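You operate a simulated robot arm through the tools that you are given. There is no shell and no other tool. Be economical: measure what you need, move in short steps, check, and stop when the job is done.

The job below is to be done with a simulated two-armed robot. You get a single attempt, and the scene is never put back.

Task
Take the lid off the jar and lay it down on the top of the yellow table. Take the blue slab labelled "LOT 65" from the top of the yellow table and leave it on the lower shelf of the blue shelving. Put the Mesh 40 mesh disc from the clear end of the test bench on the middle shelf of the tooling bench and the Mesh 20 mesh disc on the top of the tooling bench. The order is free.

Only the result counts: the job must be done as asked and must still hold three seconds after the hand-in. Knocking over, shifting, dropping, spilling or breaking anything else fails it. A push-on lid holds only when it is set on centred and level and pressed home; a screw cap is set on level and turned clockwise until tight.

Robot
Two 7-joint arms with two-finger parallel grippers on one trunk, on a base that drives. Base frame: it is fixed to the floor where the robot stands at the start and does not move with it; the origin is under the middle of the robot, x ahead of it, y to its left, z up. Readings come in m, degrees, newtons and seconds.
The left shoulder is at the start at [0.05, 0.187, 1.035], the right one opposite. With the tool pointing down near the work surface each hand reaches from about 0.1 to 0.66 m from the robot's upright axis, wherever it stands, measured 20 degrees to its own side. Places, roughly: lower shelf of the blue shelving [2.5, 2.3, 0.6]; mesh disc [5.75, 1, 0.75]; middle shelf of the tooling bench [2.8, -1.1, 0.4]; top of the tooling bench (113x26 cm) [2.7, -1.06, 0.86]. Payload 3.43 kg a hand.
The TCP of each hand is the grasp point between the finger pads, 0.03 m short of the fingertips. In the tool frame z runs along the fingers and y along their closing line. The gripper opens to 0.094 m. The fingers are 0.028 m wide and 0.01 m thick; the gripper's body (0.05 by 0.096 m) begins 0.055 m behind the TCP.
Orientation is that of the tool frame in the base frame, as a unit quaternion [w, x, y, z]. With the fingers straight down and closing along the base's y, the tool's x points along the base's -x, its y along +y and its z along -z.

Tools
- The arms move only by the tool send_rows. It takes "left_rows", "right_rows" or both (then of equal length, played together; a hand with none holds still); each is a list of rows, each a list of 7 numbers: the shift along the base's x, y, z in cm, then the turn, a rotation vector about the base's x, y, z in rad, then the gripper command, from -1 (fully open) to 1 (shut), values between in proportion. In form: [[x, y, z, wx, wy, wz, gripper], ...]. A call has 1 to 20 rows; each row shifts and turns the commanded pose from where the row before left it. Rows are played at 5 a second. More than 0.05 m and 8.6 degrees between two rows, or a gripper value outside its range, and nothing of the call is played. Where a pose cannot be reached the arm comes as near as it can. A force on the tool above 40 N (or 10 N above the force at the start of the call, whichever is more), or a blocked arm, ends the call early, and 0.2 s more pass. Each finger travels about 0.153 m/s and halts on what it meets, pressing with about 25 N; the grip force reading is that of the motor and also rises with nothing between the fingers. The clock runs only during rows and for 0.2 s after the last one: add rows that do not move to give the fingers time. It gives the time, the measured TCP pose, the force on the tool (base axes), the opening and the grip force at its end, in the units of the frame above (readings bear some noise), with the torque about the TCP (base axes, N m) and any sound that the robot's microphone picked up.
- Cameras (640 x 400 px; columns grow to the right, rows downward): "scene" is now at [0.1312, 0.0301, 1.2152]; the picture's right is [0.39, -0.92, 0.00], its down [-0.22, -0.09, -0.97] and it looks along [0.89, 0.38, -0.23] (base axes); focal length 255 px, centre (320, 200). "left" rides on the left gripper at [0.076, -0.014, -0.102] in its tool frame; the picture's right is [0.18, 0.98, 0.00], its down [-0.75, 0.14, -0.64] and it looks along [-0.63, 0.12, 0.77] (tool axes); focal length 243 px, centre (320, 200). "right" rides on the right gripper at [0.076, 0.014, -0.102] in its tool frame; the picture's right is [-0.18, 0.98, 0.00], its down [-0.75, -0.14, -0.64] and it looks along [-0.63, -0.12, 0.77] (tool axes); focal length 243 px, centre (320, 200). There is no depth. A picture from a camera that has moved, and an enlarged one, comes with that camera's place and axes in the base frame and with its lens. The place of the scene camera against the robot may be out by one fixed shift of up to 0.025 m in any direction.
- grab_frame(camera): a new picture of that camera. No time passes.
- raise_lower(by): slides the trunk up (or, below 0, down) by that many m; the arms and the scene camera ride with it, the base frame stays. It gives what a move gives, with no picture.
- drive_base(legs): drives the robot by 1 to 6 legs, each [ahead, left, turn to the left] in m, m and degrees, along the robot's own axes; the way and the turn of a leg run together, so that a leg with both is an arc; at most 1.5 m and 180 degrees a leg. The arms and the cameras ride along, it lands a little off, and it stops where it bumps. It gives what a move gives.
- turn_head(pan, tilt): turns the head with the scene camera to pan (to the left, within 80 degrees either way) and tilt (down, from -29 to 69), counted from straight ahead of the robot. It gives what a move gives.
- close_up(camera, box): a new picture of the part [left, top, right, bottom] of that camera's present view, enlarged. No time passes.
- sign_off(): hands the job in; it is judged then, once.

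Work in short steps. Places have to be worked out from the pictures, the camera data and where the tool is seen: move nearer, look again, correct. Check each grasp and each placing, and mend what went wrong. You have 165 turns and 130 pictures in all, those below and enlarged ones among them. Open the grippers and draw the arms clear of the work before you hand the job in, unless the task says otherwise.

The tools are called after "Request:" by a JSON object that holds its "api" and its "payload". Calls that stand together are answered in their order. send_rows: Moves the arms, as the interface text tells. Its arguments: {"type":"object","properties":{"left_rows":{"type":"array"},"right_rows":{"type":"array"}},"required":[]} The other tools are called the same way: raise_lower (by) slides the trunk up or down; drive_base (legs) drives the base; turn_head (pan, tilt) turns the head that bears the scene camera; grab_frame (camera) takes a picture; close_up (camera, box) takes an enlarged picture of a part of a camera's view; sign_off () hands the job in.

At the start:

```text
time_s: 0.0
left_tool_pos: [0.3224, 0.4572, 1.109]
left_orientation: [0.0, -0.001, 1.0, 0.0]
left_force: [-0.3, -0.1, 0.8]
left_wrist_torque: [0.0, 0.01, -0.01]
left_width: 0.094
left_grip_force: 0.0
right_tool_pos: [0.3416, 0.0234, 1.129]
right_orientation: [-0.001, 0.0, 1.0, 0.0]
right_force: [0.4, -0.4, -0.1]
right_wrist_torque: [0.0, -0.02, 0.01]
right_width: 0.094
right_grip_force: 0.1
trunk travel left (down, up): [-0.25, 0.182]
robot x, y, heading: [-0.0014, -0.0021, 0.1]
head pan, tilt: [23.2, 13.6]
```

scene: 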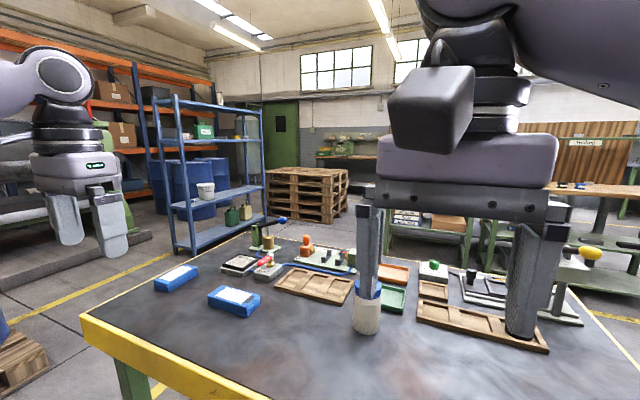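
right: 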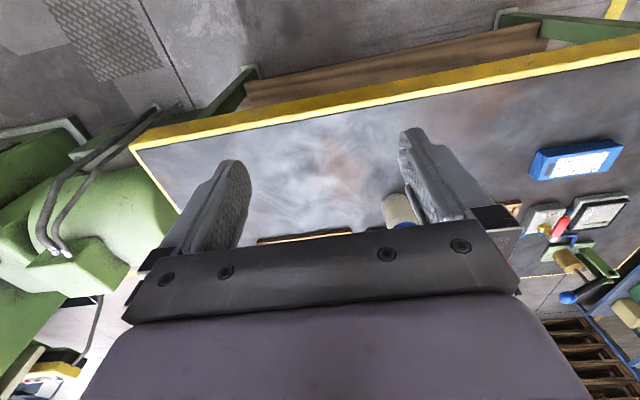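
left: 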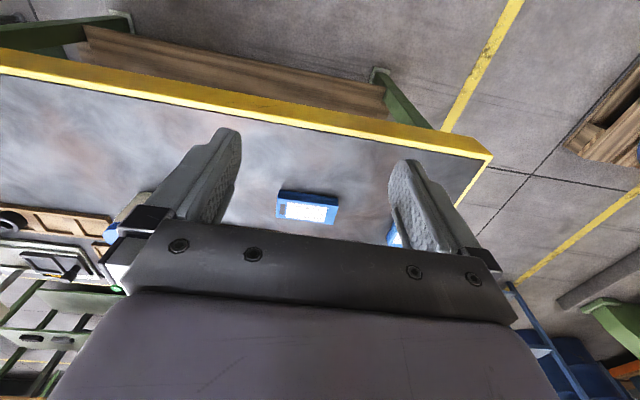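

The yellow table is right ahead with two blue slabs and a jar with a blue lid. I take enlarged views to read labels and see the jar.

Request:
{"api": "close_up", "payload": {"camera": "scene", "box": [140, 220, 400, 382]}}

Request:
{"api": "close_up", "payload": {"camera": "left", "box": [240, 170, 420, 282]}}

```text
2.46 times, centred on (270, 301) of scene
camera zoom: at [0.1312, 0.0301, 1.2152], right [0.39, -0.92, 0.0], down [-0.22, -0.09, -0.97], along [0.89, 0.38, -0.23], focal length 627 px, centre (443, -49)
```

zoom: 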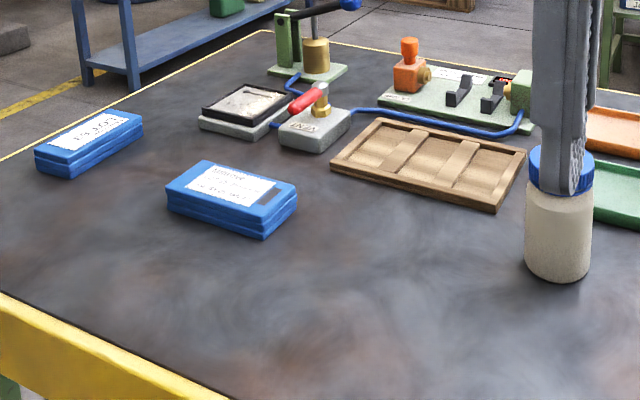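

```text
3.56 times, centred on (330, 226) of left
camera zoom: at [0.2464, 0.4425, 1.2116], right [-0.19, 0.98, 0.0], down [0.75, 0.14, 0.64], along [0.63, 0.12, -0.77], focal length 863 px, centre (284, 108)
```

zoom: 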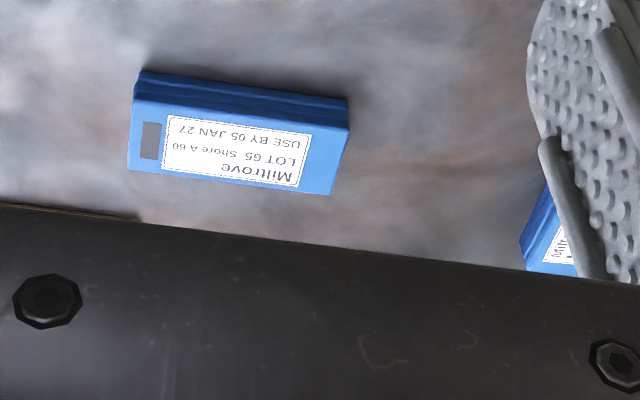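

The nearer slab is LOT 65, at about [0.63, 0.49]; the jar is at about [0.69, 0.14]. I'll look down to find the near table edge and the jar with the right arm moved aside.

Request:
{"api": "send_rows", "payload": {"right_rows": [[-4, -4, 0, 0, 0, 0, -1], [-4, -4, 0, 0, 0, 0, -1], [0, -4, 0, 0, 0, 0, -1], [0, -4, 0, 0, 0, 0, -1], [0, -4, 0, 0, 0, 0, -1]]}}

Request:
{"api": "turn_head", "payload": {"pan": 15, "tilt": 40}}

Request:
{"api": "grab_frame", "payload": {"camera": "scene"}}

Request:
{"api": "grab_frame", "payload": {"camera": "right"}}

```text
refused: row 1 steps farther than a row can; nothing moved
```

```text
time_s: 0.9
left_tool_pos: [0.3212, 0.4575, 1.1092]
left_orientation: [0.0, -0.001, 1.0, 0.0]
left_force: [-0.7, -0.1, 0.5]
left_wrist_torque: [0.04, -0.02, 0.03]
left_width: 0.0939
left_grip_force: 0.0
right_tool_pos: [0.3413, 0.0228, 1.1283]
right_orientation: [0.001, 0.0, 1.0, -0.001]
right_force: [0.7, -0.1, -0.9]
right_wrist_torque: [-0.01, -0.01, -0.01]
right_width: 0.0939
right_grip_force: 0.0
trunk travel left (down, up): [-0.25, 0.182]
robot x, y, heading: [-0.0012, 0.0032, -0.1]
head pan, tilt: [15.0, 40.0]
```

```text
124 pictures are left
camera scene: at [0.1275, 0.0153, 1.1733], right [0.26, -0.97, 0.0], down [-0.62, -0.17, -0.77], along [0.74, 0.2, -0.64], focal length 255 px, centre (320, 200)
```

scene: 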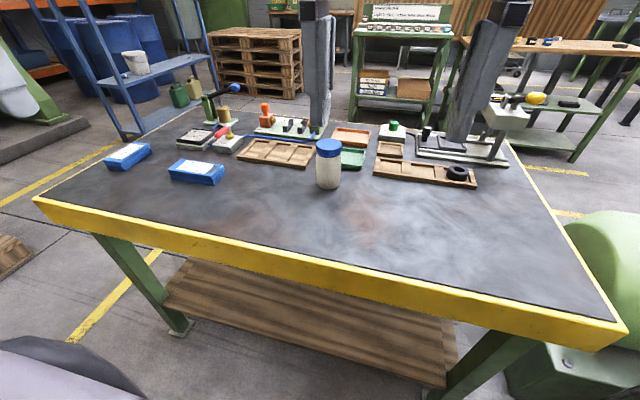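

```text
123 pictures are left
camera right: at [0.2655, 0.0379, 1.2309], right [0.18, 0.98, 0.0], down [0.75, -0.14, 0.64], along [0.63, -0.12, -0.77], focal length 243 px, centre (320, 200)
```

right: 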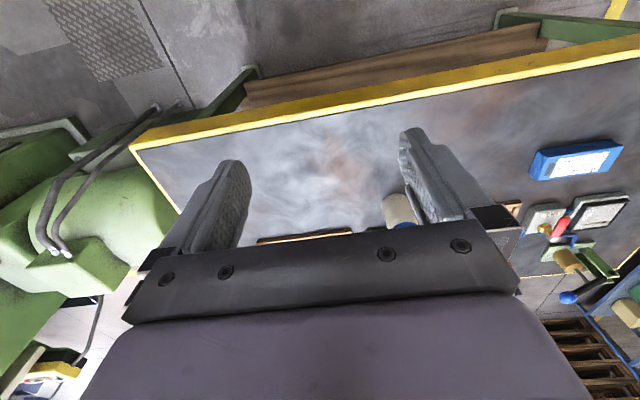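

The near table edge is about x=0.435; the jar is at about [0.70, 0.15] and slab at [0.63, 0.51]. I take a close look at the jar.

Request:
{"api": "close_up", "payload": {"camera": "scene", "box": [270, 110, 390, 200]}}

Request:
{"api": "close_up", "payload": {"camera": "scene", "box": [90, 100, 250, 200]}}

Request:
{"api": "drive_base", "payload": {"legs": [[0.1, 0.0, 0.0], [0.0, 0.15, 0.0]]}}

Request:
{"api": "grab_frame", "payload": {"camera": "scene"}}

```text
4.44 times, centred on (330, 155) of scene
camera zoom: at [0.1275, 0.0153, 1.1733], right [0.26, -0.97, 0.0], down [-0.62, -0.17, -0.77], along [0.74, 0.2, -0.64], focal length 1132 px, centre (276, 400)
```

zoom: 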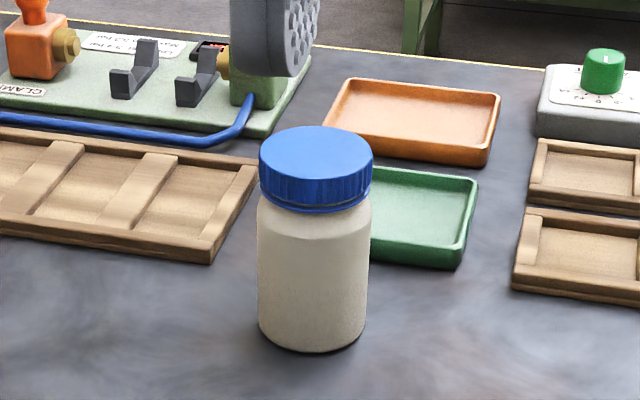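

```text
4.00 times, centred on (170, 150) of scene
camera zoom: at [0.1275, 0.0153, 1.1733], right [0.26, -0.97, 0.0], down [-0.62, -0.17, -0.77], along [0.74, 0.2, -0.64], focal length 1019 px, centre (920, 400)
```

zoom: 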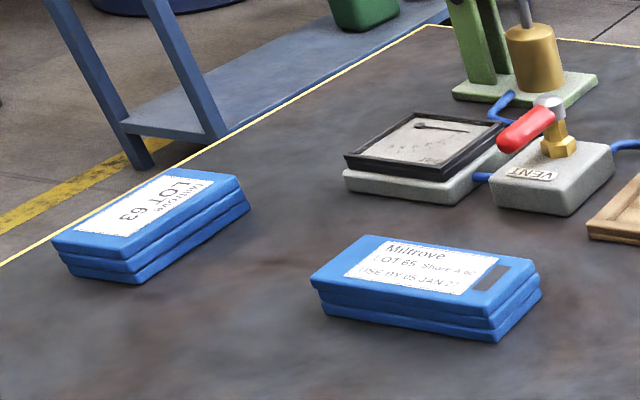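

```text
time_s: 3.6
left_tool_pos: [0.4243, 0.6071, 1.1086]
left_orientation: [0.0, 0.001, 1.0, 0.0]
left_force: [0.3, 0.0, 0.4]
left_wrist_torque: [0.03, 0.03, -0.02]
left_width: 0.094
left_grip_force: 0.0
right_tool_pos: [0.4399, 0.1729, 1.1279]
right_orientation: [0.001, 0.001, 1.0, 0.0]
right_force: [0.1, 0.2, 0.5]
right_wrist_torque: [-0.03, 0.02, 0.0]
right_width: 0.0942
right_grip_force: 0.1
trunk travel left (down, up): [-0.25, 0.182]
robot x, y, heading: [0.0975, 0.1518, -0.3]
head pan, tilt: [15.0, 40.0]
```

```text
120 pictures are left
camera scene: at [0.2282, 0.1659, 1.1733], right [0.26, -0.97, 0.0], down [-0.62, -0.17, -0.77], along [0.74, 0.2, -0.64], focal length 255 px, centre (320, 200)
```

scene: 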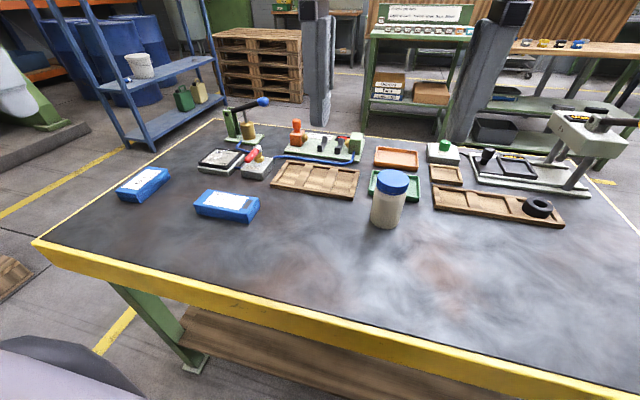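

The lid is ribbed like a screw cap, so I plan to hold the jar with the left hand and turn with the right. First I move the right hand nearer the jar to measure it with the wrist camera.

Request:
{"api": "send_rows", "payload": {"right_rows": [[4, -0.5, -2, 0, 0, 0, -1], [4, -0.5, -2, 0, 0, 0, -1], [4, -0.5, -2, 0, 0, 0, -1], [0, 0, -4, 0, 0, 0, -1], [0, 0, 0, 0, 0, 0, -1]]}}

Request:
{"api": "grab_frame", "payload": {"camera": "right"}}

Request:
{"api": "grab_frame", "payload": {"camera": "scene"}}

```text
time_s: 4.8
left_tool_pos: [0.4235, 0.6075, 1.1081]
left_orientation: [0.0, 0.0, 1.0, -0.001]
left_force: [-0.1, -1.3, -0.2]
left_wrist_torque: [-0.04, 0.01, 0.01]
left_width: 0.0941
left_grip_force: 0.2
right_tool_pos: [0.5629, 0.1581, 1.0287]
right_orientation: [0.0, 0.002, 1.0, 0.0]
right_force: [-0.1, 0.1, -0.4]
right_wrist_torque: [-0.02, 0.02, -0.01]
right_width: 0.0937
right_grip_force: 0.1
trunk travel left (down, up): [-0.25, 0.182]
robot x, y, heading: [0.1021, 0.1526, -0.1]
head pan, tilt: [15.0, 40.0]
```

```text
119 pictures are left
camera right: at [0.4864, 0.1736, 1.1315], right [0.19, 0.98, 0.0], down [0.75, -0.14, 0.64], along [0.63, -0.12, -0.77], focal length 243 px, centre (320, 200)
```

right: 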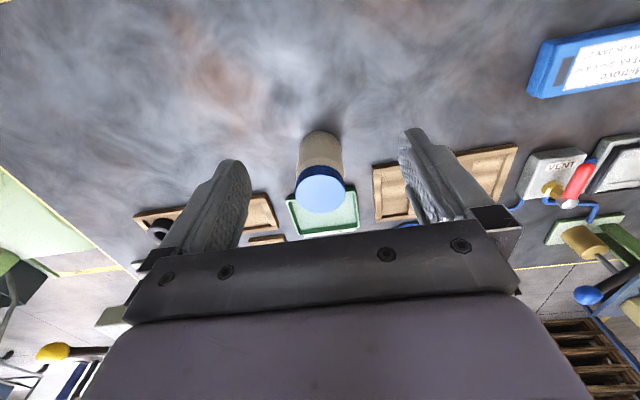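

```text
118 pictures are left
camera scene: at [0.2282, 0.1657, 1.1733], right [0.26, -0.97, 0.0], down [-0.62, -0.16, -0.77], along [0.74, 0.2, -0.64], focal length 255 px, centre (320, 200)
```

scene: 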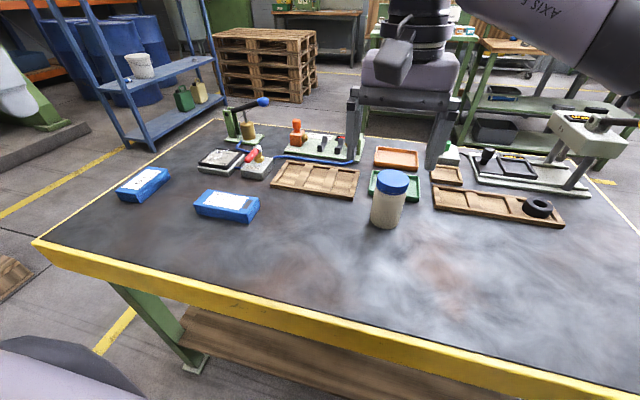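

The jar axis computes to about [0.69, 0.137], lid top ~0.867. I move the right hand above the lid to refine.

Request:
{"api": "send_rows", "payload": {"right_rows": [[4, -0.7, 0, 0, 0, 0, -1], [4, -0.7, 0, 0, 0, 0, -1], [4.5, -0.7, 0, 0, 0, 0, -1], [0, 0, -4.5, 0, 0, 0, -1], [0, 0, -4.5, 0, 0, 0, -1], [0, 0, 0, 0, 0, 0, -1]]}}

Request:
{"api": "grab_frame", "payload": {"camera": "right"}}

Request:
{"api": "grab_frame", "payload": {"camera": "scene"}}

```text
time_s: 6.2
left_tool_pos: [0.423, 0.6082, 1.109]
left_orientation: [0.0, 0.0, 1.0, -0.001]
left_force: [0.5, -0.2, -0.9]
left_wrist_torque: [-0.03, 0.02, 0.02]
left_width: 0.0939
left_grip_force: 0.0
right_tool_pos: [0.6582, 0.1311, 0.9308]
right_orientation: [0.0, 0.002, 1.0, 0.0]
right_force: [0.3, 0.1, 0.5]
right_wrist_torque: [0.0, 0.01, 0.03]
right_width: 0.0941
right_grip_force: 0.1
right hand out of reach, approached as far as the arm can: row 3
trunk travel left (down, up): [-0.25, 0.182]
robot x, y, heading: [0.0967, 0.1503, -0.2]
head pan, tilt: [15.0, 40.0]
```

```text
117 pictures are left
camera right: at [0.5821, 0.1467, 1.0325], right [0.19, 0.98, 0.0], down [0.75, -0.14, 0.64], along [0.63, -0.12, -0.77], focal length 243 px, centre (320, 200)
```

right: 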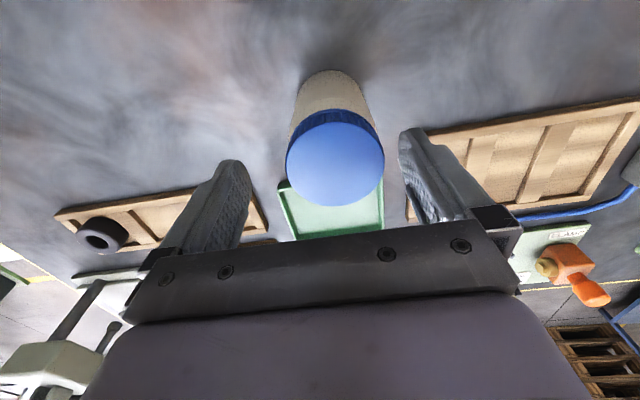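

```text
116 pictures are left
camera scene: at [0.2281, 0.1657, 1.1733], right [0.26, -0.97, 0.0], down [-0.62, -0.16, -0.77], along [0.74, 0.2, -0.64], focal length 255 px, centre (320, 200)
```

scene: 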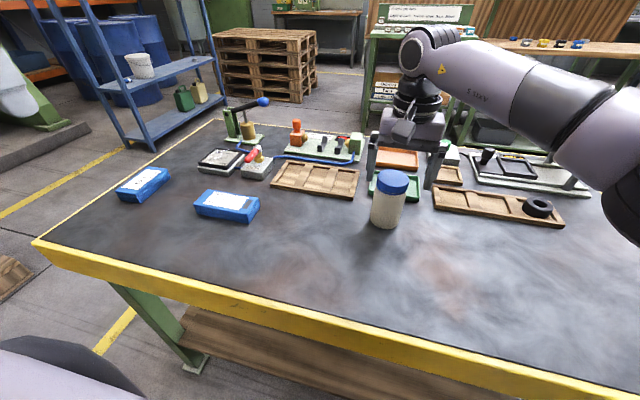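

The lid centre computes to about [0.683, 0.14]; it's just out of reach, so I check the floor clearance between base and table before driving closer.

Request:
{"api": "send_rows", "payload": {"right_rows": [[-4, 0, 2, 0, 0, 0, -1], [-4, 0, 2, 0, 0, 0, -1]]}}

Request:
{"api": "turn_head", "payload": {"pan": 0, "tilt": 69}}

Request:
{"api": "grab_frame", "payload": {"camera": "scene"}}

```text
time_s: 6.8
left_tool_pos: [0.4232, 0.607, 1.1089]
left_orientation: [-0.001, 0.0, 1.0, 0.0]
left_force: [0.0, -0.6, 0.2]
left_wrist_torque: [0.02, -0.04, 0.0]
left_width: 0.0942
left_grip_force: 0.1
right_tool_pos: [0.5739, 0.1319, 0.9698]
right_orientation: [0.001, 0.001, 1.0, 0.0]
right_force: [0.6, -0.5, -0.1]
right_wrist_torque: [0.01, -0.02, -0.01]
right_width: 0.0941
right_grip_force: 0.1
trunk travel left (down, up): [-0.25, 0.182]
robot x, y, heading: [0.099, 0.151, -0.4]
head pan, tilt: [15.0, 40.0]
```

```text
time_s: 7.8
left_tool_pos: [0.4241, 0.608, 1.1091]
left_orientation: [0.0, 0.001, 1.0, 0.0]
left_force: [0.1, -0.8, -0.2]
left_wrist_torque: [0.02, -0.01, 0.01]
left_width: 0.0939
left_grip_force: 0.1
right_tool_pos: [0.576, 0.1312, 0.9689]
right_orientation: [0.0, 0.001, 1.0, 0.0]
right_force: [-0.9, 0.4, -0.4]
right_wrist_torque: [0.01, -0.01, 0.01]
right_width: 0.0942
right_grip_force: 0.1
trunk travel left (down, up): [-0.25, 0.182]
robot x, y, heading: [0.1021, 0.1475, -0.2]
head pan, tilt: [0.0, 68.8]
```

```text
115 pictures are left
camera scene: at [0.202, 0.1438, 1.1372], right [0.0, -1.0, 0.0], down [-0.93, 0.0, -0.36], along [0.36, 0.0, -0.93], focal length 255 px, centre (320, 200)
```

scene: 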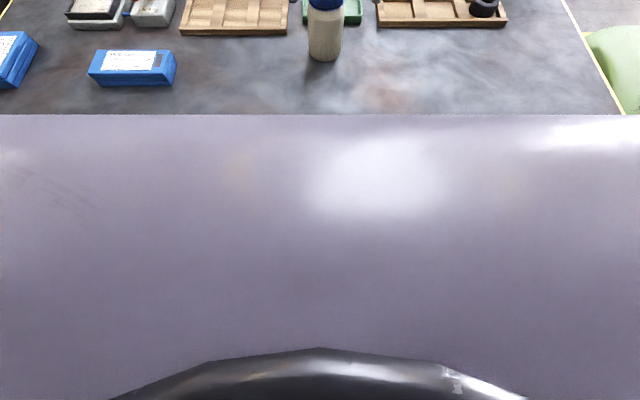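

The torso blocks the downward view, so I creep closer in a small step: 5 cm ahead and 10 cm left, so the jar lies more on the right hand's side.

Request:
{"api": "drive_base", "payload": {"legs": [[0.0, 0.1, 0.0], [0.05, 0.0, 0.0]]}}

Request:
{"api": "turn_head", "payload": {"pan": -10, "tilt": 45}}

Request:
{"api": "grab_frame", "payload": {"camera": "scene"}}

Request:
{"api": "grab_frame", "payload": {"camera": "left"}}

```text
time_s: 9.9
left_tool_pos: [0.4545, 0.7058, 1.1095]
left_orientation: [-0.001, 0.001, 1.0, 0.0]
left_force: [-0.2, 0.3, 1.1]
left_wrist_torque: [0.03, 0.01, 0.04]
left_width: 0.094
left_grip_force: 0.1
right_tool_pos: [0.6044, 0.2283, 0.969]
right_orientation: [0.0, 0.002, 1.0, 0.0]
right_force: [0.3, 0.7, -0.9]
right_wrist_torque: [0.0, 0.04, 0.02]
right_width: 0.0941
right_grip_force: 0.0
trunk travel left (down, up): [-0.25, 0.182]
robot x, y, heading: [0.1289, 0.2519, -0.4]
head pan, tilt: [0.0, 68.8]
stopped in leg 2: the robot was blocked; the commanded pose is now the measured one
```

```text
time_s: 10.8
left_tool_pos: [0.4558, 0.7048, 1.1093]
left_orientation: [0.0, 0.003, 1.0, 0.0]
left_force: [0.1, -1.0, 0.0]
left_wrist_torque: [0.0, 0.03, 0.0]
left_width: 0.0939
left_grip_force: 0.0
right_tool_pos: [0.6051, 0.2293, 0.9684]
right_orientation: [-0.001, 0.003, 1.0, 0.0]
right_force: [-0.6, 0.7, 0.9]
right_wrist_torque: [0.0, -0.02, 0.0]
right_width: 0.094
right_grip_force: 0.2
trunk travel left (down, up): [-0.25, 0.182]
robot x, y, heading: [0.1301, 0.2528, -0.3]
head pan, tilt: [-10.0, 45.0]
```

```text
114 pictures are left
camera scene: at [0.2564, 0.2279, 1.1659], right [-0.18, -0.98, 0.0], down [-0.7, 0.13, -0.71], along [0.7, -0.13, -0.71], focal length 255 px, centre (320, 200)
```

scene: 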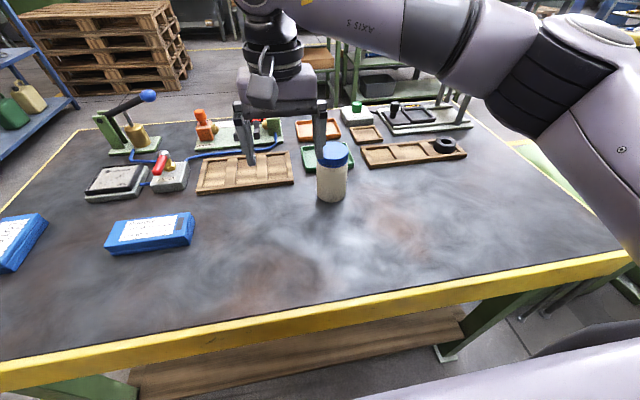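

```text
113 pictures are left
camera left: at [0.3797, 0.6907, 1.2113], right [-0.18, 0.98, 0.0], down [0.75, 0.14, 0.64], along [0.63, 0.12, -0.77], focal length 243 px, centre (320, 200)
```

left: 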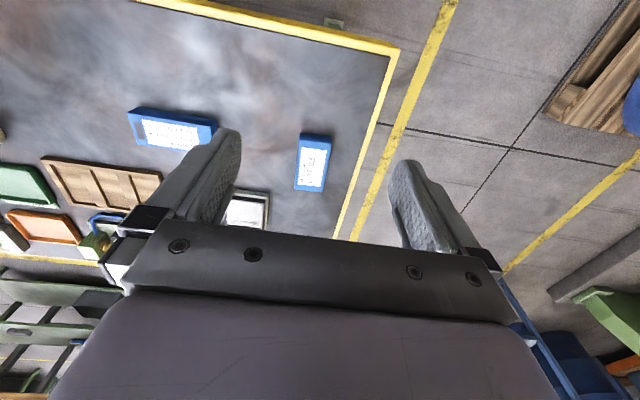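

The base touches at x≈0.13; that's the closest. The jar is now within reach of the right hand; I move above the lid again and recheck.

Request:
{"api": "send_rows", "payload": {"right_rows": [[2.5, -3, 0, 0, 0, 0, -1], [2.5, -3, 0, 0, 0, 0, -1], [2.5, -3, -2, 0, 0, 0, -1], [0, 0, -1.5, 0, 0, 0, -1], [0, 0, 0, 0, 0, 0, -1]]}}

Request:
{"api": "grab_frame", "payload": {"camera": "right"}}

```text
time_s: 12.0
left_tool_pos: [0.4542, 0.7055, 1.1077]
left_orientation: [0.0, 0.002, 1.0, 0.0]
left_force: [1.2, -1.0, 0.1]
left_wrist_torque: [0.02, 0.02, 0.0]
left_width: 0.0941
left_grip_force: 0.0
right_tool_pos: [0.6809, 0.1372, 0.9352]
right_orientation: [0.0, 0.001, 1.0, 0.0]
right_force: [0.4, -0.2, -0.3]
right_wrist_torque: [-0.03, 0.01, 0.0]
right_width: 0.0939
right_grip_force: 0.1
trunk travel left (down, up): [-0.25, 0.182]
robot x, y, heading: [0.1303, 0.2521, -0.1]
head pan, tilt: [-10.0, 45.0]
```

```text
112 pictures are left
camera right: at [0.6052, 0.1527, 1.0371], right [0.19, 0.98, 0.0], down [0.75, -0.15, 0.64], along [0.63, -0.12, -0.77], focal length 243 px, centre (320, 200)
```

right: 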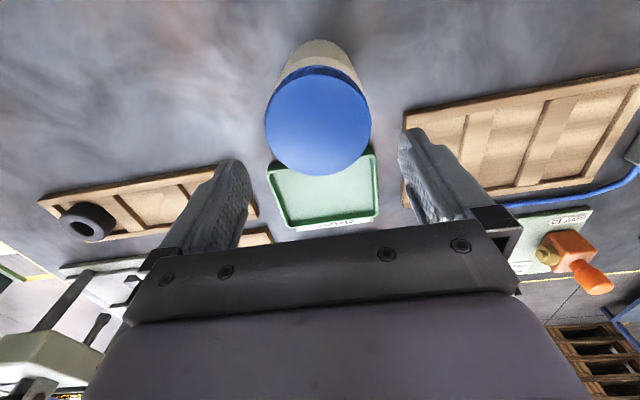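

Triangulating three right-hand views gives jar axis ≈ [0.661, 0.1415], lid top z≈0.905, lid Ø≈0.059, table z≈0.80. I'll turn the left hand to a 45° slanted side grip (coming from +y), and raise and yaw the right hand so the wrists stay clear of each other.

Request:
{"api": "send_rows", "payload": {"left_rows": [[1, -2.2, 0, 0, 0, -0.1454, -1], [1, -2.2, 0, 0, 0, -0.1454, -1], [1, -2.2, 0, 0, 0, -0.1454, -1], [1, -2.2, 0, 0, 0, -0.1454, -1], [1, -2.2, 0, 0, 0, -0.1454, -1], [1, -2.2, 0, 0, 0, -0.1454, -1], [1, -2.2, 0, 0, 0, -0.1454, -1], [1, -2.2, 0, 0, 0, -0.1454, -1], [1, -2.2, 0, 0, 0, -0.1454, -1], [1, -2.2, 0, -0.127, -0.034, 0, -1], [1, -2.2, 0, -0.127, -0.034, 0, -1], [1, -2.2, 0, -0.127, -0.034, 0, -1], [1, -2.2, 0, -0.127, -0.034, 0, -1], [1, -2.2, 0, -0.127, -0.034, 0, -1], [1, -2.2, 0, -0.127, -0.034, 0, -1], [0, 0, 0, 0, 0, 0, -1]], "right_rows": [[0, 0, 3, 0, 0, 0, -1], [0, 0, 3, 0, 0, 0, -1], [-1, -2, 3, 0, 0, 0, -1], [-1, -2, 2, 0, 0, 0, -1], [0, 0, 0, 0, 0, 0.145, -1], [0, 0, 0, 0, 0, 0.145, -1], [0, 0, 0, 0, 0, 0.145, -1], [0, 0, 0, 0, 0, 0.145, -1], [0, 0, 0, 0, 0, 0.145, -1], [0, 0, 0, 0, 0, 0.145, -1], [0, 0, 0, 0, 0, 0.145, -1], [0, 0, 0, 0, 0, 0.145, -1], [0, 0, 0, 0, 0, 0, -1], [0, 0, 0, 0, 0, 0, -1], [0, 0, 0, 0, 0, 0, -1], [0, 0, 0, 0, 0, 0, -1]]}}

Request:
{"api": "grab_frame", "payload": {"camera": "scene"}}

Request:
{"api": "grab_frame", "payload": {"camera": "left"}}

```text
time_s: 15.4
left_tool_pos: [0.6044, 0.3729, 1.1099]
left_orientation: [0.306, 0.562, 0.732, -0.234]
left_force: [0.3, -0.8, 0.5]
left_wrist_torque: [0.01, 0.0, 0.03]
left_width: 0.094
left_grip_force: 0.1
right_tool_pos: [0.5473, 0.1368, 1.0205]
right_orientation: [0.0, -0.545, 0.838, 0.0]
right_force: [-0.7, -0.6, 0.0]
right_wrist_torque: [-0.01, -0.03, 0.0]
right_width: 0.094
right_grip_force: 0.0
right hand out of reach, approached as far as the arm can: row 9, 10, 11, 12
trunk travel left (down, up): [-0.25, 0.182]
robot x, y, heading: [0.1301, 0.2495, -0.4]
head pan, tilt: [-10.0, 45.0]
```

```text
111 pictures are left
camera scene: at [0.2564, 0.2279, 1.166], right [-0.18, -0.98, 0.0], down [-0.7, 0.13, -0.71], along [0.7, -0.13, -0.71], focal length 255 px, centre (320, 200)
```

scene: 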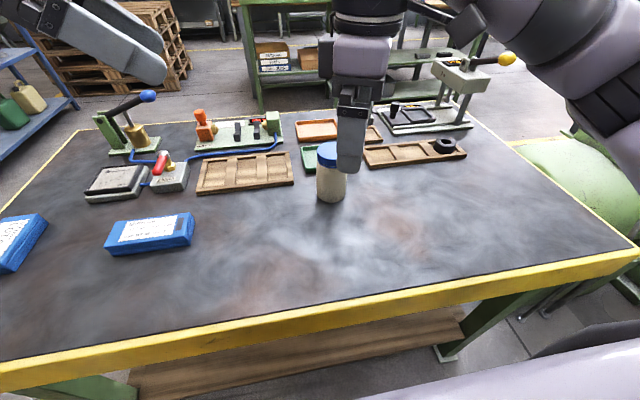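

```text
110 pictures are left
camera left: at [0.5589, 0.4914, 1.1272], right [0.92, 0.38, -0.13], down [0.15, -0.04, 0.99], along [0.37, -0.93, -0.09], focal length 243 px, centre (320, 200)
```

left: 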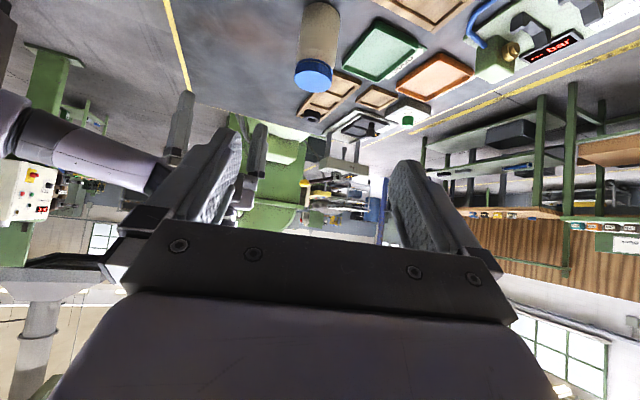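

Left hand orientation is as intended. The right hand with this yaw only came part way; I bring the left to the pre-grasp point and shift the right aside a little.

Request:
{"api": "send_rows", "payload": {"left_rows": [[0, 0, 0, 0, 0, 0, -1], [0, 0, 0, 0, 0, 0, -1], [0.6, -2.6, -3.7, 0, 0, 0, -1], [0.6, -2.6, -3.7, 0, 0, 0, -1], [0.6, -2.6, -3.7, 0, 0, 0, -1], [0.6, -2.6, -3.7, 0, 0, 0, -1], [0.6, -2.6, -3.7, 0, 0, 0, -1], [0, 0, 0, 0, 0, 0, -1]], "right_rows": [[0, -4, 0, 0, 0, 0, -1], [0, -4, 0, 0, 0, 0, -1], [0, -2, 0, 0, 0, 0, -1], [0, 0, 0, 0, 0, 0, -1], [0, 0, 0, 0, 0, 0, -1], [0, 0, 0, 0, 0, 0, -1], [0, 0, 0, 0, 0, 0, -1], [0, 0, 0, 0, 0, 0, -1]]}}

Request:
{"api": "grab_frame", "payload": {"camera": "scene"}}

Request:
{"api": "grab_frame", "payload": {"camera": "left"}}

```text
time_s: 17.2
left_tool_pos: [0.6105, 0.2811, 0.9301]
left_orientation: [0.306, 0.563, 0.731, -0.234]
left_force: [0.1, 0.1, 0.4]
left_wrist_torque: [0.02, -0.01, 0.02]
left_width: 0.0941
left_grip_force: 0.0
left hand out of reach, approached as far as the arm can: row 6, 7
right_tool_pos: [0.5095, 0.0658, 1.0122]
right_orientation: [0.001, -0.545, 0.839, -0.001]
right_force: [-1.4, 0.8, -0.8]
right_wrist_torque: [0.0, 0.01, 0.0]
right_width: 0.0941
right_grip_force: 0.0
right hand out of reach, approached as far as the arm can: row 1, 2, 3
trunk travel left (down, up): [-0.25, 0.182]
robot x, y, heading: [0.1313, 0.2492, -0.3]
head pan, tilt: [-10.0, 45.0]
```

```text
109 pictures are left
camera scene: at [0.2564, 0.2279, 1.166], right [-0.18, -0.98, 0.0], down [-0.7, 0.13, -0.71], along [0.7, -0.13, -0.71], focal length 255 px, centre (320, 200)
```

scene: 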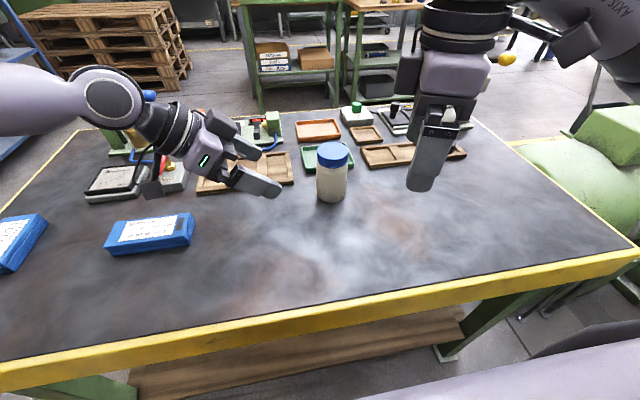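

```text
108 pictures are left
camera left: at [0.5645, 0.3985, 0.9487], right [0.92, 0.38, -0.13], down [0.15, -0.04, 0.99], along [0.37, -0.93, -0.09], focal length 243 px, centre (320, 200)
```

left: 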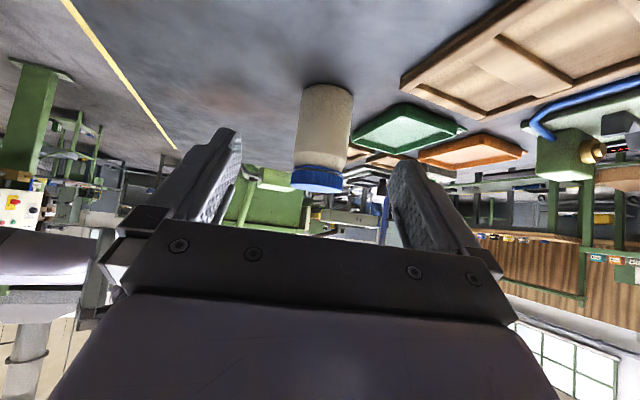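

Both wrists run into a joint limit at those yaws, so I choose a different layout: left hand coming mostly from the robot's side (azimuth ~165°), right hand yawed to about −50°. I back both off and turn them.

Request:
{"api": "send_rows", "payload": {"left_rows": [[0, 2, 3, 0, 0, 0, -1], [0, 2, 3, 0, 0, 0, -1], [-1, 0, 0, 0, 0, 0.145, -1], [-1, 0, 0, 0, 0, 0.145, -1], [-1, 0, 0, 0, 0, 0.145, -1], [-1, 0, 0, 0, 0, 0.145, -1], [-1, 0, 0, 0, 0, 0.145, -1], [-1, 0, 0, 0, 0, 0.145, -1], [-1, 0, 0, 0, 0, 0.145, -1], [-1, 0, 0, -0.022, -0.084, 0.032, -1], [0, 0, 0, 0, 0, 0, -1], [0, 0, 0, 0, 0, 0, -1], [0, 0, 0, 0, 0, 0, -1], [0, 0, 0, 0, 0, 0, -1], [0, 0, 0, 0, 0, 0, -1]], "right_rows": [[2, -2.5, 1, 0, 0, -0.145, -1], [2, -2.5, 1, 0, 0, -0.145, -1], [2, -2.5, 1, 0, 0, -0.145, -1], [2, -2, 1, 0, 0, -0.145, -1], [1, -2, 0, 0, 0, -0.145, -1], [0, 0, 0, 0, 0, -0.145, -1], [0, 0, 0, 0, 0, -0.145, -1], [0, 0, 0, 0, 0, -0.145, -1], [0, 0, 0, 0, 0, -0.145, -1], [0, 0, 0, 0, 0, -0.145, -1], [0, 0, 0, 0, 0, -0.145, -1], [0, 0, 0, 0, 0, -0.145, -1], [0, 0, 0, 0, 0, -0.145, -1], [0, 0, 0, 0, 0, -0.145, -1], [0, 0, 0, 0, 0, 0, -1]]}}

Request:
{"api": "grab_frame", "payload": {"camera": "scene"}}

Request:
{"api": "grab_frame", "payload": {"camera": "left"}}

```text
time_s: 20.4
left_tool_pos: [0.5319, 0.3207, 0.9936]
left_orientation: [0.42, 0.12, 0.898, -0.055]
left_force: [0.4, 0.9, 0.0]
left_wrist_torque: [-0.01, -0.01, 0.03]
left_width: 0.0939
left_grip_force: 0.1
right_tool_pos: [0.5994, -0.0532, 1.0527]
right_orientation: [0.0, 0.425, 0.905, 0.001]
right_force: [-0.5, 0.5, -0.8]
right_wrist_torque: [-0.01, 0.0, 0.03]
right_width: 0.0939
right_grip_force: 0.0
trunk travel left (down, up): [-0.25, 0.182]
robot x, y, heading: [0.1312, 0.2505, -0.3]
head pan, tilt: [-10.0, 45.0]
```

```text
107 pictures are left
camera scene: at [0.2564, 0.2279, 1.166], right [-0.18, -0.98, 0.0], down [-0.7, 0.13, -0.71], along [0.7, -0.13, -0.71], focal length 255 px, centre (320, 200)
```

scene: 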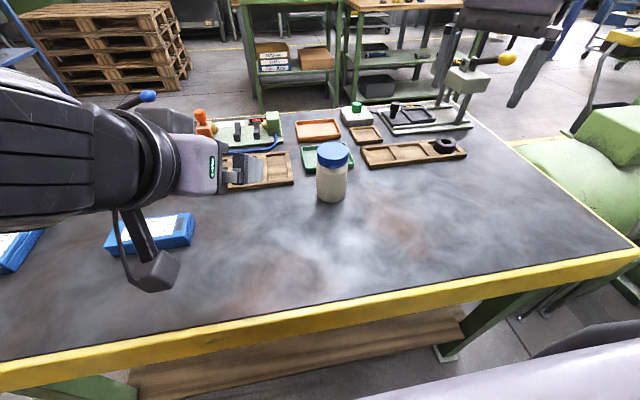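

```text
106 pictures are left
camera left: at [0.4059, 0.3409, 0.9999], right [0.14, 0.98, -0.14], down [0.03, 0.14, 0.99], along [0.99, -0.15, -0.01], focal length 243 px, centre (320, 200)
```

left: 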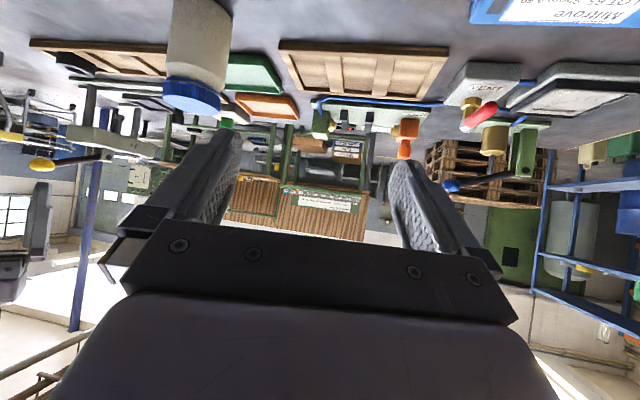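

This view puts the lid at y≈0.137–0.14, consistent. I move the left hand to the pre-grasp point in front of the jar.

Request:
{"api": "send_rows", "payload": {"left_rows": [[0.9, -3.9, -2.1, 0, 0, 0, -1], [0.9, -3.9, -2.1, 0, 0, 0, -1], [0.9, -3.9, -2.1, 0, 0, 0, -1], [0.9, -3.8, -2.1, 0, 0, 0, -1], [0, 0, 0, 0, 0, 0, -1]]}}

Request:
{"api": "grab_frame", "payload": {"camera": "scene"}}

Request:
{"api": "grab_frame", "payload": {"camera": "left"}}

```text
time_s: 21.6
left_tool_pos: [0.5661, 0.3283, 0.9469]
left_orientation: [0.42, 0.12, 0.898, -0.054]
left_force: [-1.2, 0.0, 0.6]
left_wrist_torque: [-0.02, 0.0, -0.01]
left_width: 0.0939
left_grip_force: 0.1
left hand out of reach, approached as far as the arm can: row 1, 2, 3, 4
right_tool_pos: [0.5985, -0.0527, 1.0519]
right_orientation: [0.0, 0.425, 0.905, 0.0]
right_force: [0.8, -0.8, -0.8]
right_wrist_torque: [-0.04, 0.0, 0.01]
right_width: 0.0939
right_grip_force: 0.1
trunk travel left (down, up): [-0.25, 0.182]
robot x, y, heading: [0.1285, 0.2497, -0.5]
head pan, tilt: [-10.0, 45.0]
```

```text
105 pictures are left
camera scene: at [0.2565, 0.2279, 1.166], right [-0.18, -0.98, 0.0], down [-0.7, 0.13, -0.71], along [0.7, -0.13, -0.71], focal length 255 px, centre (320, 200)
```

scene: 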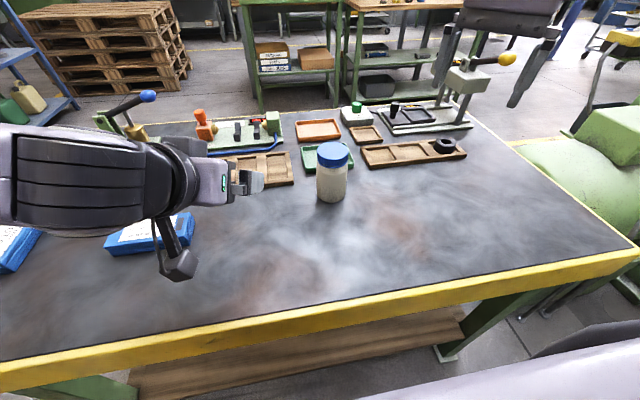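

```text
104 pictures are left
camera left: at [0.4401, 0.3465, 0.9537], right [0.14, 0.98, -0.14], down [0.03, 0.14, 0.99], along [0.99, -0.15, -0.01], focal length 243 px, centre (320, 200)
```

left: 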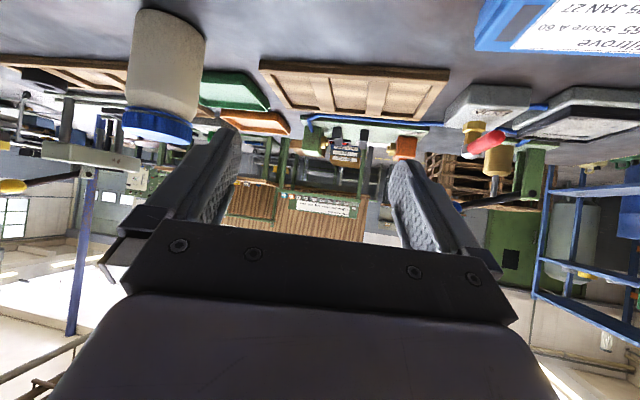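

The left wrist is too folded at that place. I'll raise it, turn it to azimuth ~135°, and shift the base right by 13 cm so the left arm has more room while the right still reaches the lid.

Request:
{"api": "send_rows", "payload": {"left_rows": [[-1, 1, 3, 0, 0, 0, -1], [-1, 1, 3, 0, 0, 0, -1], [0, 0, 0, 0, 0, -0.131, -1], [0, 0, 0, 0, 0, -0.131, -1], [0, 0, 0, 0, 0, -0.131, -1], [0, 0, 0, 0, 0, -0.131, -1], [0, 0, 0, 0, 0, 0, -1]]}}

Request:
{"api": "drive_base", "payload": {"legs": [[-0.008, 0, 0], [0.0, -0.13, 0.0]]}}

Request:
{"api": "grab_frame", "payload": {"camera": "scene"}}

Request:
{"api": "grab_frame", "payload": {"camera": "left"}}

```text
time_s: 23.2
left_tool_pos: [0.547, 0.3477, 1.0091]
left_orientation: [0.392, 0.348, 0.836, -0.161]
left_force: [-0.1, 0.5, 0.7]
left_wrist_torque: [0.0, 0.01, 0.01]
left_width: 0.0939
left_grip_force: 0.1
right_tool_pos: [0.599, -0.0525, 1.0525]
right_orientation: [0.0, 0.425, 0.905, 0.001]
right_force: [0.1, -0.2, -0.3]
right_wrist_torque: [-0.03, 0.0, -0.03]
right_width: 0.0939
right_grip_force: 0.1
trunk travel left (down, up): [-0.25, 0.182]
robot x, y, heading: [0.1303, 0.2454, -0.4]
head pan, tilt: [-10.0, 45.0]
```

```text
time_s: 25.3
left_tool_pos: [0.5398, 0.2197, 1.0071]
left_orientation: [0.391, 0.349, 0.836, -0.161]
left_force: [-0.7, 0.5, 0.6]
left_wrist_torque: [-0.01, 0.03, -0.03]
left_width: 0.0942
left_grip_force: 0.0
right_tool_pos: [0.5916, -0.18, 1.0517]
right_orientation: [0.0, 0.423, 0.906, 0.0]
right_force: [0.2, -0.5, 0.4]
right_wrist_torque: [-0.02, -0.02, 0.02]
right_width: 0.0939
right_grip_force: 0.0
trunk travel left (down, up): [-0.25, 0.182]
robot x, y, heading: [0.1229, 0.124, -0.2]
head pan, tilt: [-10.0, 45.0]
```

```text
103 pictures are left
camera scene: at [0.2478, 0.1005, 1.166], right [-0.18, -0.98, 0.0], down [-0.7, 0.13, -0.71], along [0.7, -0.13, -0.71], focal length 255 px, centre (320, 200)
```

scene: 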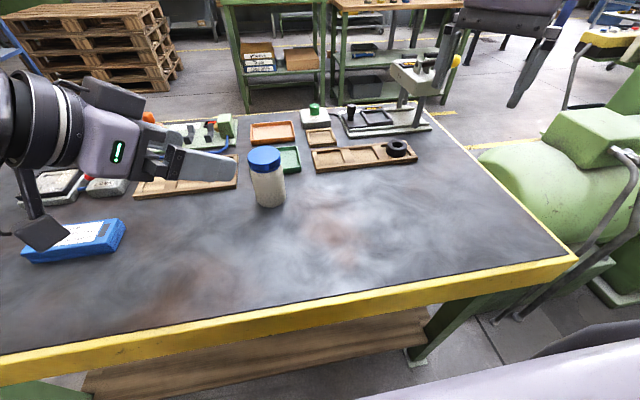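

```text
102 pictures are left
camera left: at [0.4393, 0.3002, 1.0157], right [0.61, 0.78, -0.14], down [0.09, 0.1, 0.99], along [0.78, -0.62, -0.01], focal length 243 px, centre (320, 200)
```

left: 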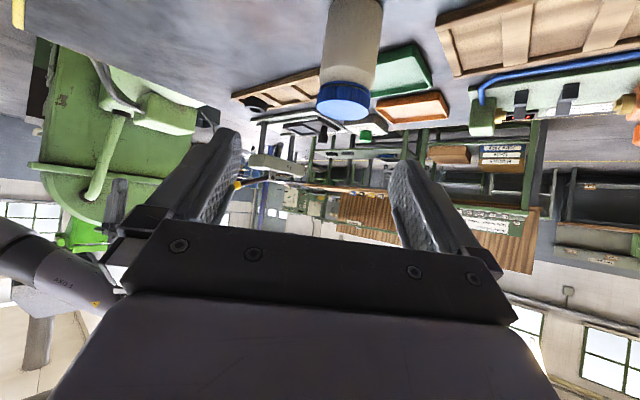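

The jar now lies straight ahead of the left fingers (axis ≈ [0.661, 0.139]). I move to the pre-grasp point 10 cm back along the finger line.

Request:
{"api": "send_rows", "payload": {"left_rows": [[1.8, -0.5, -3.3, 0, 0, 0, -1], [1.8, -0.5, -3.3, 0, 0, 0, -1], [1.8, -0.4, -3.2, 0, 0, 0, -1], [0, 0, 0, 0, 0, 0, -1]]}}

Request:
{"api": "grab_frame", "payload": {"camera": "left"}}

```text
time_s: 26.3
left_tool_pos: [0.5959, 0.2087, 0.912]
left_orientation: [0.392, 0.349, 0.836, -0.161]
left_force: [0.5, -0.3, -0.8]
left_wrist_torque: [-0.01, 0.02, 0.02]
left_width: 0.0939
left_grip_force: 0.1
right_tool_pos: [0.5898, -0.1803, 1.0517]
right_orientation: [-0.001, 0.424, 0.906, 0.0]
right_force: [-0.4, -0.1, 0.4]
right_wrist_torque: [-0.04, -0.01, 0.02]
right_width: 0.0938
right_grip_force: 0.0
trunk travel left (down, up): [-0.25, 0.182]
robot x, y, heading: [0.1206, 0.12, 0.0]
head pan, tilt: [-10.0, 45.0]
```

```text
101 pictures are left
camera left: at [0.4956, 0.2889, 0.919], right [0.61, 0.78, -0.14], down [0.09, 0.1, 0.99], along [0.78, -0.62, -0.01], focal length 243 px, centre (320, 200)
```

left: 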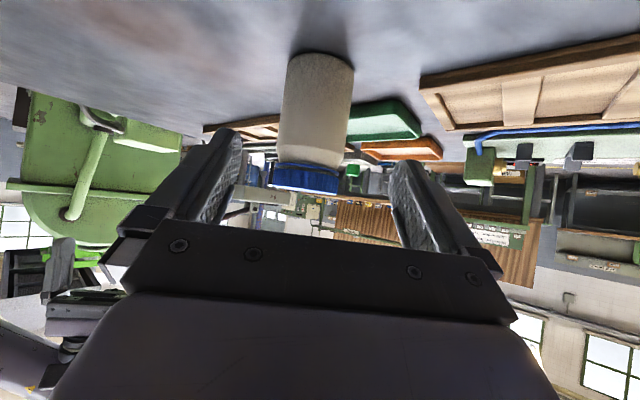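

The jar is well centred between the left fingers. I advance along the finger line.

Request:
{"api": "send_rows", "payload": {"left_rows": [[1.3, -1.35, -1.7, 0, 0, 0, -1], [1.3, -1.35, -1.7, 0, 0, 0, -1], [1.3, -1.35, -1.7, 0, 0, 0, -1], [1.3, -1.35, -1.6, 0, 0, 0, -1], [0, 0, 0, 0, 0, 0, -1]]}}

Request:
{"api": "grab_frame", "payload": {"camera": "left"}}

Request:
{"api": "close_up", "payload": {"camera": "scene", "box": [180, 100, 380, 225]}}

```text
time_s: 27.5
left_tool_pos: [0.627, 0.1893, 0.8692]
left_orientation: [0.392, 0.348, 0.836, -0.161]
left_force: [-0.1, -0.3, 1.0]
left_wrist_torque: [-0.01, 0.01, 0.01]
left_width: 0.094
left_grip_force: 0.0
left hand out of reach, approached as far as the arm can: row 3, 4
right_tool_pos: [0.5917, -0.1802, 1.0528]
right_orientation: [0.0, 0.424, 0.906, 0.0]
right_force: [0.2, -0.1, 0.0]
right_wrist_torque: [-0.03, 0.06, 0.01]
right_width: 0.0941
right_grip_force: 0.0
trunk travel left (down, up): [-0.25, 0.182]
robot x, y, heading: [0.1203, 0.1203, -0.5]
head pan, tilt: [-10.0, 45.0]
```

```text
100 pictures are left
camera left: at [0.5274, 0.2692, 0.8745], right [0.61, 0.78, -0.14], down [0.09, 0.1, 0.99], along [0.78, -0.62, -0.01], focal length 243 px, centre (320, 200)
```

left: 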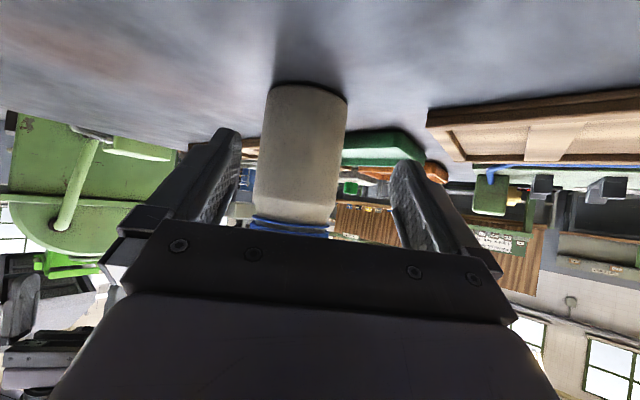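

```text
3.20 times, centred on (280, 162) of scene
camera zoom: at [0.2478, 0.1007, 1.166], right [-0.18, -0.98, 0.0], down [-0.7, 0.13, -0.71], along [0.7, -0.13, -0.71], focal length 815 px, centre (448, 320)
```

zoom: 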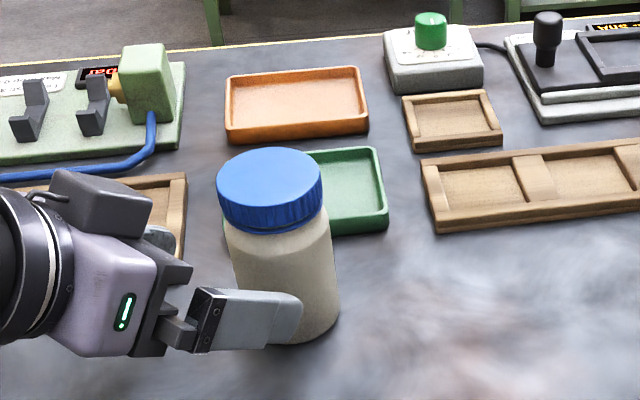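

The left arm stops 3.5 cm short – always a cross-body limit. Raising the trunk should lengthen the right's reach, letting me shift the base further right. I back the left off along the approach, raise the trunk and shift.

Request:
{"api": "send_rows", "payload": {"left_rows": [[-1.6, 1.6, 2, 0, 0, 0, -1], [-1.6, 1.6, 2, 0, 0, 0, -1], [-1.6, 1.6, 2, 0, 0, 0, -1], [0, 0, 0, 0, 0, 0, -1]]}}

Request:
{"api": "raise_lower", "payload": {"by": 0.13}}

Request:
{"api": "drive_base", "payload": {"legs": [[0.0, -0.08, 0.0]]}}

```text
time_s: 28.5
left_tool_pos: [0.5772, 0.2379, 0.9289]
left_orientation: [0.391, 0.349, 0.836, -0.161]
left_force: [-0.1, -0.3, -0.6]
left_wrist_torque: [-0.01, 0.0, 0.01]
left_width: 0.0938
left_grip_force: 0.1
right_tool_pos: [0.5905, -0.1795, 1.0532]
right_orientation: [0.0, 0.423, 0.906, 0.0]
right_force: [0.5, -0.1, 0.6]
right_wrist_torque: [-0.01, 0.0, -0.01]
right_width: 0.0941
right_grip_force: 0.0
trunk travel left (down, up): [-0.25, 0.182]
robot x, y, heading: [0.1199, 0.125, -0.1]
head pan, tilt: [-10.0, 45.0]
```

```text
time_s: 30.1
left_tool_pos: [0.5795, 0.2374, 1.0579]
left_orientation: [0.391, 0.349, 0.836, -0.161]
left_force: [0.1, -0.1, -0.3]
left_wrist_torque: [-0.02, -0.01, 0.0]
left_width: 0.0942
left_grip_force: 0.1
right_tool_pos: [0.5909, -0.1806, 1.1807]
right_orientation: [-0.001, 0.423, 0.906, 0.001]
right_force: [-0.2, 0.0, -0.6]
right_wrist_torque: [0.01, -0.01, 0.02]
right_width: 0.0939
right_grip_force: 0.1
trunk travel left (down, up): [-0.38, 0.052]
robot x, y, heading: [0.1253, 0.1201, -0.0]
head pan, tilt: [-10.0, 45.0]
```

```text
time_s: 31.5
left_tool_pos: [0.5777, 0.1612, 1.0583]
left_orientation: [0.391, 0.349, 0.836, -0.16]
left_force: [-0.4, 0.0, 1.1]
left_wrist_torque: [0.03, -0.02, -0.04]
left_width: 0.094
left_grip_force: 0.1
right_tool_pos: [0.5901, -0.2551, 1.1821]
right_orientation: [0.0, 0.423, 0.906, 0.001]
right_force: [0.1, 0.4, 1.4]
right_wrist_torque: [0.02, 0.01, -0.04]
right_width: 0.0942
right_grip_force: 0.0
trunk travel left (down, up): [-0.38, 0.052]
robot x, y, heading: [0.1213, 0.0447, -0.4]
head pan, tilt: [-10.0, 45.0]
```

Now left back to the pre-grasp point and in.

Request:
{"api": "send_rows", "payload": {"left_rows": [[0.4, 1.1, -3.7, 0, 0, 0, -1], [0.4, 1.1, -3.7, 0, 0, 0, -1], [0.4, 1.1, -3.7, 0, 0, 0, -1], [0.4, 1.1, -3.6, 0, 0, 0, -1], [0, 0, 0, 0, 0, 0, -1], [1.3, -1.3, -1.6, 0, 0, 0, -1], [1.3, -1.3, -1.6, 0, 0, 0, -1], [1.3, -1.3, -1.6, 0, 0, 0, -1], [1.3, -1.3, -1.6, 0, 0, 0, -1], [0, 0, 0, 0, 0, 0, -1]]}}

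Request:
{"api": "grab_frame", "payload": {"camera": "left"}}

Request:
{"api": "grab_frame", "payload": {"camera": "scene"}}

```text
time_s: 33.7
left_tool_pos: [0.6137, 0.1945, 0.9044]
left_orientation: [0.392, 0.347, 0.837, -0.16]
left_force: [-0.3, -1.0, -0.5]
left_wrist_torque: [-0.02, -0.02, -0.01]
left_width: 0.0941
left_grip_force: 0.1
left hand out of reach, approached as far as the arm can: row 6, 7, 8, 9
right_tool_pos: [0.5903, -0.257, 1.1828]
right_orientation: [-0.001, 0.423, 0.906, -0.001]
right_force: [0.5, 0.1, -0.4]
right_wrist_torque: [0.0, 0.02, 0.01]
right_width: 0.0938
right_grip_force: 0.1
trunk travel left (down, up): [-0.38, 0.052]
robot x, y, heading: [0.1228, 0.045, -0.2]
head pan, tilt: [-10.0, 45.0]
```

```text
98 pictures are left
camera left: at [0.5142, 0.2736, 0.9114], right [0.61, 0.78, -0.14], down [0.09, 0.1, 0.99], along [0.78, -0.62, -0.01], focal length 243 px, centre (320, 200)
```

left: 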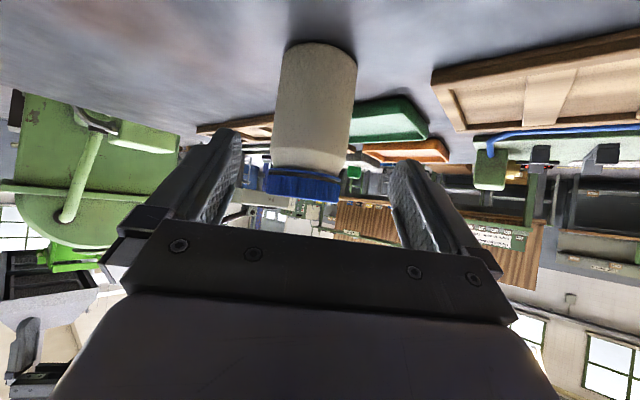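

```text
97 pictures are left
camera scene: at [0.2475, 0.0245, 1.296], right [-0.18, -0.98, 0.0], down [-0.7, 0.13, -0.71], along [0.7, -0.13, -0.71], focal length 255 px, centre (320, 200)
```

scene: 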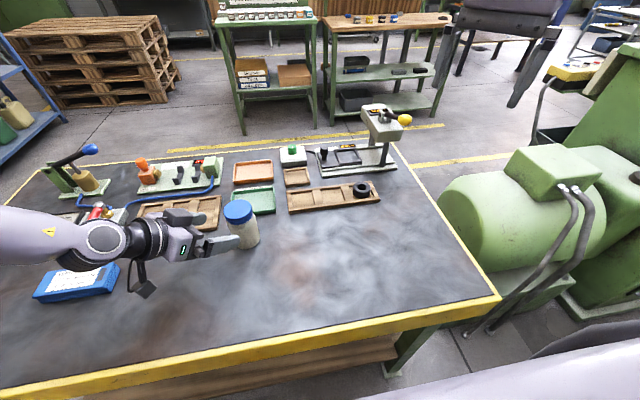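

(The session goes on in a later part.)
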